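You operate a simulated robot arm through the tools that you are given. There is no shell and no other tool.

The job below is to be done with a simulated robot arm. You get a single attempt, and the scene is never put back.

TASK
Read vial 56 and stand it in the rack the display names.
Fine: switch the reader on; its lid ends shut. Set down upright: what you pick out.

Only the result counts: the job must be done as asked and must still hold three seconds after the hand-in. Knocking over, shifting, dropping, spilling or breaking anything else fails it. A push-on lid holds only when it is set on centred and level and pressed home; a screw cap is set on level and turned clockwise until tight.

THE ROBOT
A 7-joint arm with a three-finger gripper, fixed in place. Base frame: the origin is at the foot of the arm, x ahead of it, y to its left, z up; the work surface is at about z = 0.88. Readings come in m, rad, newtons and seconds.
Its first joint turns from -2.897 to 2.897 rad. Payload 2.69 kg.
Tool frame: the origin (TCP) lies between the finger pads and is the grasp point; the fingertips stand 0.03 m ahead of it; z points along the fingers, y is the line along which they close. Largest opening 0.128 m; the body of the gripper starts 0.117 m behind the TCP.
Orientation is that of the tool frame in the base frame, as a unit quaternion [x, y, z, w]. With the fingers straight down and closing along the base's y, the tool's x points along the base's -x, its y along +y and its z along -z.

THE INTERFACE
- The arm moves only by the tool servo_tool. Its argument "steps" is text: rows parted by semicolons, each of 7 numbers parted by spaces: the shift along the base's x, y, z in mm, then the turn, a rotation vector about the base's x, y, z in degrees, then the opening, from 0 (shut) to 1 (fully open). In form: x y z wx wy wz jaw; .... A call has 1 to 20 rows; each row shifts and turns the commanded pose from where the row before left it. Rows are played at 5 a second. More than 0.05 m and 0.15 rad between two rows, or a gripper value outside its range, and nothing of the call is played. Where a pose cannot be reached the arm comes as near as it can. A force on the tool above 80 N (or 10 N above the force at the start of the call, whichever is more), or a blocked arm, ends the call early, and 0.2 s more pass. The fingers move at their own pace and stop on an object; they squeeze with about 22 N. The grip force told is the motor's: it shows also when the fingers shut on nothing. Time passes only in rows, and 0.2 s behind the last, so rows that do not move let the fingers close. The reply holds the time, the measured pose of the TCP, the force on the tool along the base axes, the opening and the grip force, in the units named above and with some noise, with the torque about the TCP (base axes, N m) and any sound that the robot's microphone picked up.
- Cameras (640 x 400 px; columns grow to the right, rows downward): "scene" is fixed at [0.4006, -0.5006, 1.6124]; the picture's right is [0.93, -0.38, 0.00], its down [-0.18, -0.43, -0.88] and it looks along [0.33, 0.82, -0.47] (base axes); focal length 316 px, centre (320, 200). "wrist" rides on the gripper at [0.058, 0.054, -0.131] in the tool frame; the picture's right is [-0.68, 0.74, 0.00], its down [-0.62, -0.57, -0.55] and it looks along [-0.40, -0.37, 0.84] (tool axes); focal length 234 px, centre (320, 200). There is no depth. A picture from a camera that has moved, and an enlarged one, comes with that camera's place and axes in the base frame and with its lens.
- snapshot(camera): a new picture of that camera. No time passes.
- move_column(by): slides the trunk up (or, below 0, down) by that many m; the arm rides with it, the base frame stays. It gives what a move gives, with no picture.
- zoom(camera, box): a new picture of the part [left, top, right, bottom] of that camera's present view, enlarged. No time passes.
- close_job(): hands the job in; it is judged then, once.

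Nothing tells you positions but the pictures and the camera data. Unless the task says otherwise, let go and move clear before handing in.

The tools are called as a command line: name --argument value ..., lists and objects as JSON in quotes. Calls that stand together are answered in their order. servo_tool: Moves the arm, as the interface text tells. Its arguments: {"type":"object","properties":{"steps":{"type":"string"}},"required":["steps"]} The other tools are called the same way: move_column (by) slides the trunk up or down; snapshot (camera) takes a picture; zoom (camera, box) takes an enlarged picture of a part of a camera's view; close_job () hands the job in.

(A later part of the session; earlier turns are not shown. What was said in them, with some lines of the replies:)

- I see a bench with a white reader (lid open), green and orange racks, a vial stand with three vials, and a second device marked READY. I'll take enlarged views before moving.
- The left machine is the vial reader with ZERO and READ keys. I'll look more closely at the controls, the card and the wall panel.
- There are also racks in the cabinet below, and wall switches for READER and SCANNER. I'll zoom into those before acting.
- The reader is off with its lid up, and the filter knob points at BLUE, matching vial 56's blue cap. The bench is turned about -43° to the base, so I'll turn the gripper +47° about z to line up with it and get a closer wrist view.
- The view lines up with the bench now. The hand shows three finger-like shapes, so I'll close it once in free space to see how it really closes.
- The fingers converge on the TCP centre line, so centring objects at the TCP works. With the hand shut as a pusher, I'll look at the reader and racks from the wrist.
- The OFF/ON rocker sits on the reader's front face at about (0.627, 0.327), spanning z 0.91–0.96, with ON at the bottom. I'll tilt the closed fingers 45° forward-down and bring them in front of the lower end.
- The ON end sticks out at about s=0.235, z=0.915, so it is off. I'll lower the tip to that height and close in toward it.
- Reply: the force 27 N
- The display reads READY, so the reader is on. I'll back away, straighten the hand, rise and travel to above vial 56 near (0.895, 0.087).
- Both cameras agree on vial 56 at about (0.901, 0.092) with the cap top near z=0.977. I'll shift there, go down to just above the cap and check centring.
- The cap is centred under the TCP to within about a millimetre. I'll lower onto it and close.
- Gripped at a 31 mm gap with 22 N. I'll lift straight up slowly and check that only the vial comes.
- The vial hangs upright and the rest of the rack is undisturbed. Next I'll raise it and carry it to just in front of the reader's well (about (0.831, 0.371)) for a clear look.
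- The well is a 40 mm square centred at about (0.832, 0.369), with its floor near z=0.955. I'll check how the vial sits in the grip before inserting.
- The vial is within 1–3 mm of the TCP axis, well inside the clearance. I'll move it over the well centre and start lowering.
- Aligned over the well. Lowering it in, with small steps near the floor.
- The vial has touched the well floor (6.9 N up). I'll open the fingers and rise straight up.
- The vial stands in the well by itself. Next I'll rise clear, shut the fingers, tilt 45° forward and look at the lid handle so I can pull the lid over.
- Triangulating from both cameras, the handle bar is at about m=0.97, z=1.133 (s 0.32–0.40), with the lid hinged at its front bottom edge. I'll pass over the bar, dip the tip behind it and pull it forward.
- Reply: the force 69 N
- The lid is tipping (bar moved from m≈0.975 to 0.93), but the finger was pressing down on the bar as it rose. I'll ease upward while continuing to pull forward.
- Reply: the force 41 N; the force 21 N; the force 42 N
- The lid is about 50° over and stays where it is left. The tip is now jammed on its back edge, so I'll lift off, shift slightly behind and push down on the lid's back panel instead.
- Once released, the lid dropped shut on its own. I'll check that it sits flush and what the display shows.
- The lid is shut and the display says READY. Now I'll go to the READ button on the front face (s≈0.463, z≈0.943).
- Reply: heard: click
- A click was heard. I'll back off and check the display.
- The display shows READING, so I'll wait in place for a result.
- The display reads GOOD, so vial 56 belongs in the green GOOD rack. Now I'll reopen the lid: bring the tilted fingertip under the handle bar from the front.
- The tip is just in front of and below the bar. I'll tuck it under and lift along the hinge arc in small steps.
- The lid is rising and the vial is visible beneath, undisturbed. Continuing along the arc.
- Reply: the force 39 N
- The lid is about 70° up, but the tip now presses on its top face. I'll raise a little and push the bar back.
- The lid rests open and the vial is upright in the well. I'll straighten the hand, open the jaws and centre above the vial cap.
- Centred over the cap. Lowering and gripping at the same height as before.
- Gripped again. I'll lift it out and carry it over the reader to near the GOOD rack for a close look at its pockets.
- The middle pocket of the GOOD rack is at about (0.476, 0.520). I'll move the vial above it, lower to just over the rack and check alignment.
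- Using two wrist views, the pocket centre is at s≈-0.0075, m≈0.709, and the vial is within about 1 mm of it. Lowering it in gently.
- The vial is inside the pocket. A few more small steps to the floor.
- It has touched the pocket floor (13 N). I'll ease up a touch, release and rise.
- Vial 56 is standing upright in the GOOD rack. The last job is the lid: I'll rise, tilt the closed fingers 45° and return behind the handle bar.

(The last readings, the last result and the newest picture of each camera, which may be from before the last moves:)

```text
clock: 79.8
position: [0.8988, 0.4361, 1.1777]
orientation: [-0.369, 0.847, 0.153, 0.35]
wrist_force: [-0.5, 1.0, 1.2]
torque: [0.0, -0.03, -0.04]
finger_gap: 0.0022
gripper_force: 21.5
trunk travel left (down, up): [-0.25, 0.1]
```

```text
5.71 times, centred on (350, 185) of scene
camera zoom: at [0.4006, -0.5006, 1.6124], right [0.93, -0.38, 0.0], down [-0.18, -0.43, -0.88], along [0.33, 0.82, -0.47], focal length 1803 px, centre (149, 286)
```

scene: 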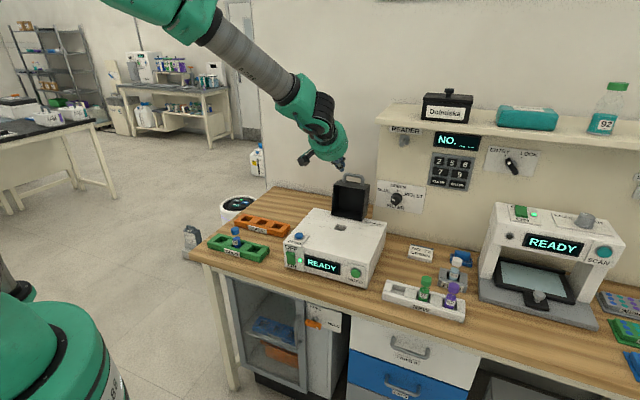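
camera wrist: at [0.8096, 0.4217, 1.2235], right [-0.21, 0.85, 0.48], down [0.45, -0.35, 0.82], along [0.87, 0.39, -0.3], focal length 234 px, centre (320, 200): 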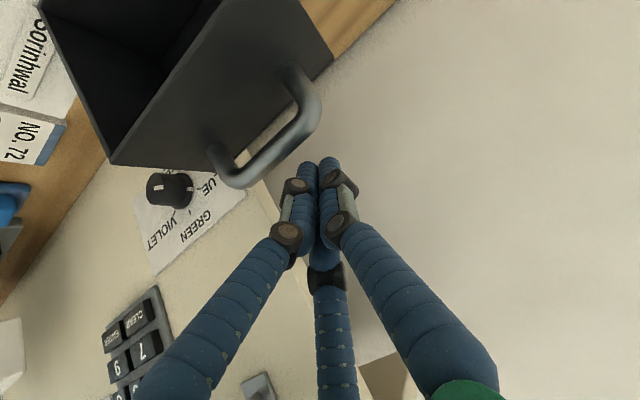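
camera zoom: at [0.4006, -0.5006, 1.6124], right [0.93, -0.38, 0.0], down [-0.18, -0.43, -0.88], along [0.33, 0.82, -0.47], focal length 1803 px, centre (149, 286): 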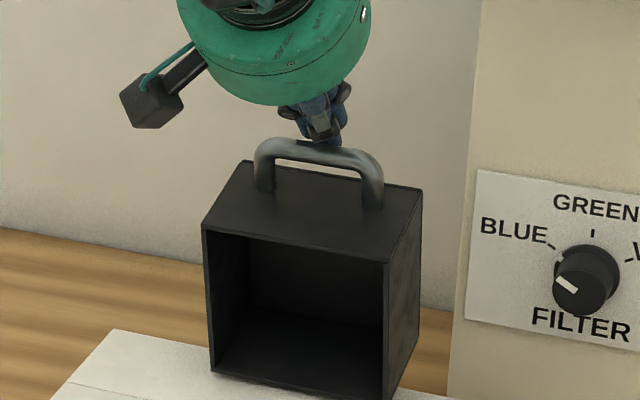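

The lid is following with almost no force. Continuing the pull past its balance point.

servo_tool --steps "-9.5 -10.2 1 0 0 0 0; -9.5 -10.2 0 0 0 0 0; -9.5 -10.2 -1 0 0 0 0; -9.5 -10.2 -2 0 0 0 0; -9.5 -10.2 -3 0 0 0 0; 0 0 0 0 0 0 0"

zoom --camera "scene" --box '[290, 150, 400, 260]'

```text
clock: 81.2
position: [0.8503, 0.3861, 1.1753]
orientation: [-0.369, 0.847, 0.153, 0.35]
wrist_force: [-0.2, -0.9, 0.3]
torque: [-0.02, -0.01, 0.02]
finger_gap: 0.0023
gripper_force: 22.0
trunk travel left (down, up): [-0.25, 0.1]
```

```text
3.64 times, centred on (345, 205) of scene
camera zoom: at [0.4006, -0.5006, 1.6124], right [0.93, -0.38, 0.0], down [-0.18, -0.43, -0.88], along [0.33, 0.82, -0.47], focal length 1147 px, centre (229, 182)
```

zoom: 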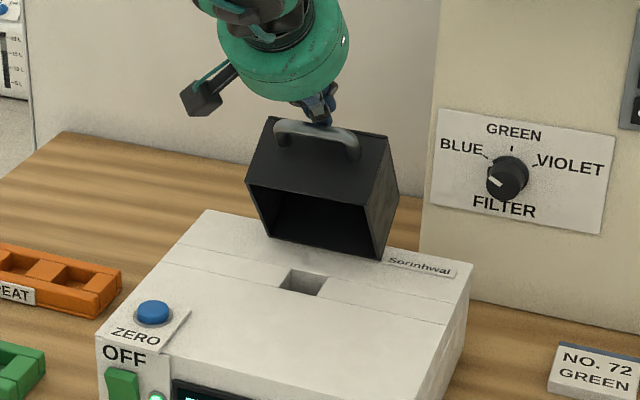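

servo_tool --steps "0 0 10 0 0 0 0; 0 0 15 0 0 0 0; 0 0 0 0 0 0 0; 0 0 0 0 0 0 0; 0 0 0 0 0 0 0"

zoom --camera "scene" --box '[290, 150, 400, 260]'

```text
clock: 82.4
position: [0.8513, 0.3865, 1.2003]
orientation: [-0.369, 0.847, 0.153, 0.35]
wrist_force: [-0.2, 0.6, 0.4]
torque: [0.02, 0.01, 0.0]
finger_gap: 0.0023
gripper_force: 21.7
trunk travel left (down, up): [-0.25, 0.1]
```

```text
3.64 times, centred on (345, 205) of scene
camera zoom: at [0.4006, -0.5006, 1.6124], right [0.93, -0.38, 0.0], down [-0.18, -0.43, -0.88], along [0.33, 0.82, -0.47], focal length 1147 px, centre (229, 182)
```

zoom: 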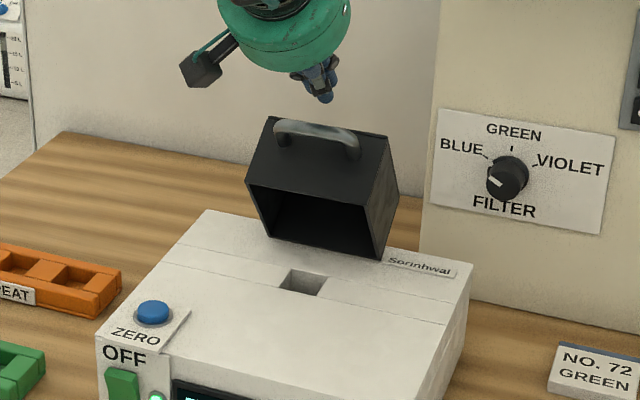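

The hinge holds the lid at about 35°, so I'll push on its back-top edge with the underside of the finger to bring it the rest of the way.

servo_tool --steps "17.8 19 0 0 0 0 0; 17.8 19 0 0 0 0 0; 0 0 -20 0 0 0 0; 0 0 -12 0 0 0 0; -6.8 -7.3 -7 0 0 0 0; -9.9 -10.6 -3 0 0 0 0; -9.9 -10.6 -3 0 0 0 0; 0 0 0 0 0 0 0"

zoom --camera "scene" --box '[290, 150, 400, 260]'

```text
clock: 84.2
position: [0.8593, 0.3947, 1.1551]
orientation: [-0.369, 0.847, 0.153, 0.351]
wrist_force: [-0.6, -0.2, -0.1]
torque: [-0.03, 0.0, 0.0]
finger_gap: 0.0023
gripper_force: 21.9
trunk travel left (down, up): [-0.25, 0.1]
```

```text
3.64 times, centred on (345, 205) of scene
camera zoom: at [0.4006, -0.5006, 1.6124], right [0.93, -0.38, 0.0], down [-0.18, -0.43, -0.88], along [0.33, 0.82, -0.47], focal length 1147 px, centre (229, 182)
```

zoom: 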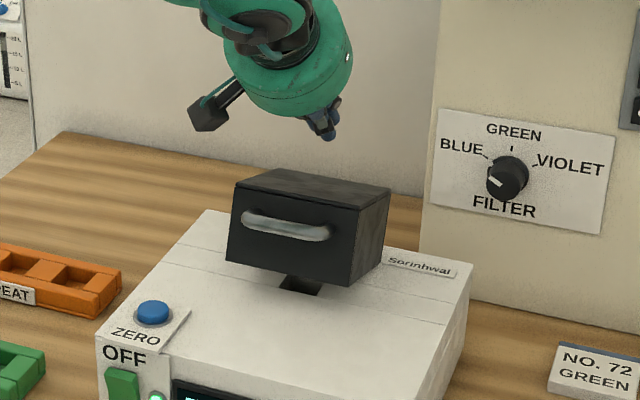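

The lid is now falling shut. I'll wait a moment and look again.

servo_tool --steps "0 0 15 0 0 0 0; 0 0 15 0 0 0 0; 0 0 0 0 0 0 0; 0 0 0 0 0 0 0; 0 0 0 0 0 0 0; 0 0 0 0 0 0 0"

zoom --camera "scene" --box '[290, 180, 400, 290]'

snapshot --camera "scene"

```text
clock: 85.6
position: [0.8614, 0.3951, 1.1855]
orientation: [-0.369, 0.847, 0.153, 0.351]
wrist_force: [0.1, 0.4, -0.3]
torque: [0.01, -0.02, 0.01]
finger_gap: 0.0022
gripper_force: 22.5
trunk travel left (down, up): [-0.25, 0.1]
```

```text
3.64 times, centred on (345, 235) of scene
camera zoom: at [0.4006, -0.5006, 1.6124], right [0.93, -0.38, 0.0], down [-0.18, -0.43, -0.88], along [0.33, 0.82, -0.47], focal length 1147 px, centre (229, 73)
```

zoom: 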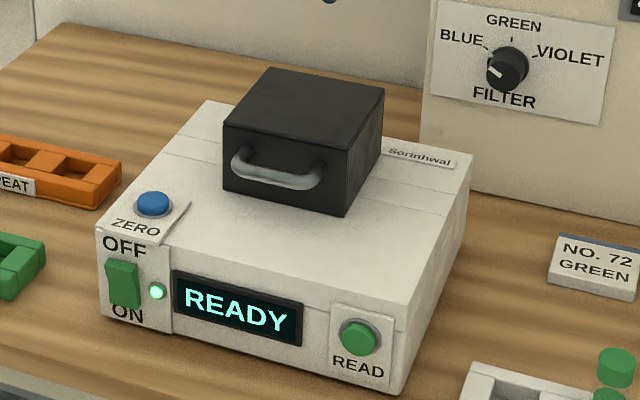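

```text
taken
```

scene: 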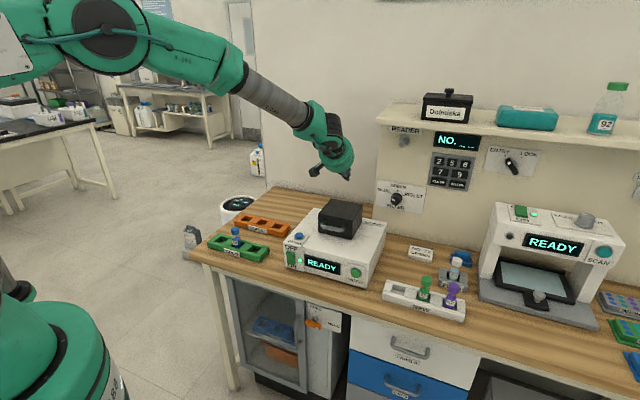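

The lid is shut again. I'll move the arm clear and do a final check of the rack, the lid and everything else.

servo_tool --steps "0 0 40 0 0 0 0; -20 -21 30 0 0 0 0; -27 -29 0 0 0 0 0; -27 -29 0 0 0 0 0; -27 -29 0 0 0 0 0; -27 -29 0 0 0 0 0; 0 0 0 0 0 0 0.3; 0 0 0 0 0 0 0.3; 0 0 0 0 0 0 0.3; 0 0 0 0 0 0 0.3"

zoom --camera "scene" --box '[190, 190, 310, 280]'

zoom --camera "scene" --box '[290, 180, 490, 330]'

zoom --camera "scene" --box '[205, 220, 275, 265]'

```text
clock: 87.8
position: [0.7331, 0.2565, 1.2556]
orientation: [-0.369, 0.847, 0.153, 0.351]
wrist_force: [0.2, -0.3, -0.2]
torque: [-0.01, 0.03, 0.0]
finger_gap: 0.0381
gripper_force: 0.0
trunk travel left (down, up): [-0.25, 0.1]
```

```text
4.44 times, centred on (250, 235) of scene
camera zoom: at [0.4006, -0.5006, 1.6124], right [0.93, -0.38, 0.0], down [-0.18, -0.43, -0.88], along [0.33, 0.82, -0.47], focal length 1402 px, centre (631, 44)
```

zoom: 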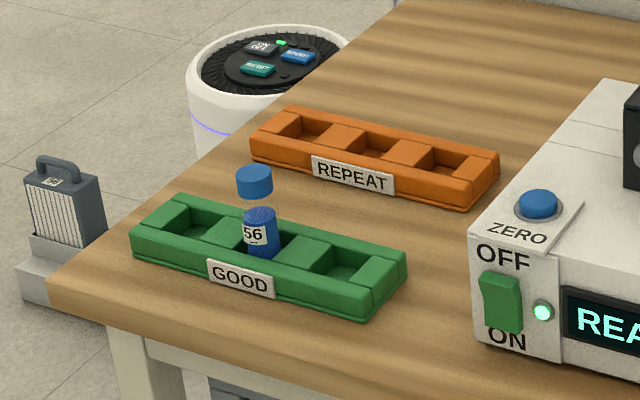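

```text
2.67 times, centred on (390, 255) of scene
camera zoom: at [0.4006, -0.5006, 1.6124], right [0.93, -0.38, 0.0], down [-0.18, -0.43, -0.88], along [0.33, 0.82, -0.47], focal length 841 px, centre (133, 53)
```

zoom: 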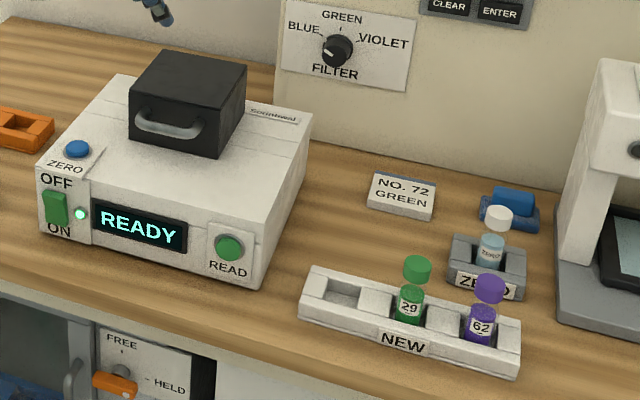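

```text
8.89 times, centred on (240, 242) of scene
camera zoom: at [0.4006, -0.5006, 1.6124], right [0.93, -0.38, 0.0], down [-0.18, -0.43, -0.88], along [0.33, 0.82, -0.47], focal length 2804 px, centre (1031, -178)
```

zoom: 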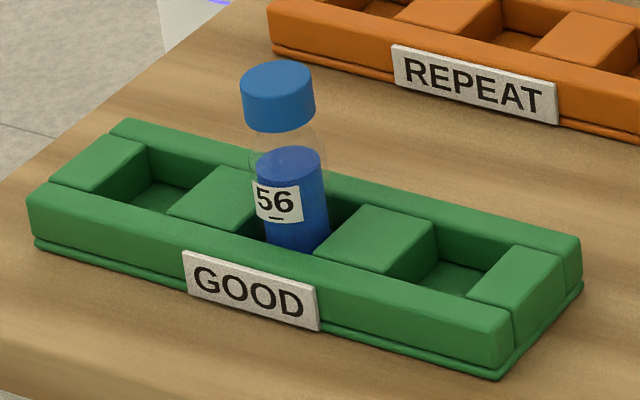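

Vial 56 stands upright in the GOOD rack, the reader is on with its lid shut, nothing else has moved and the arm is clear. I'm handing in the job.

close_job

```text
The job is handed in.
```

Vial 56 is standing upright in the middle pocket of the green GOOD rack, because the reader's display showed GOOD when I read it. The job is handed in; I have not seen the judge's result.

- **Reader:** it is switched on, its display is back to READY, and the lid is shut.
- **Other items:** the remaining vials, racks, card and knobs looked undisturbed in the final pictures, and the arm is clear of the bench.
- **Zeroing:** I did not zero the reader with the ZERO vial first. The display showed READY as soon as the reader was on, and that vial looked to be beyond the arm's reach. If the procedure needs a zero, this reading was taken without one.
- **Filter:** I left the filter knob where it was, at BLUE, which matches vial 56's blue cap. I took the "NO. 72 GREEN" card and the wall keypad not to apply to this vial.
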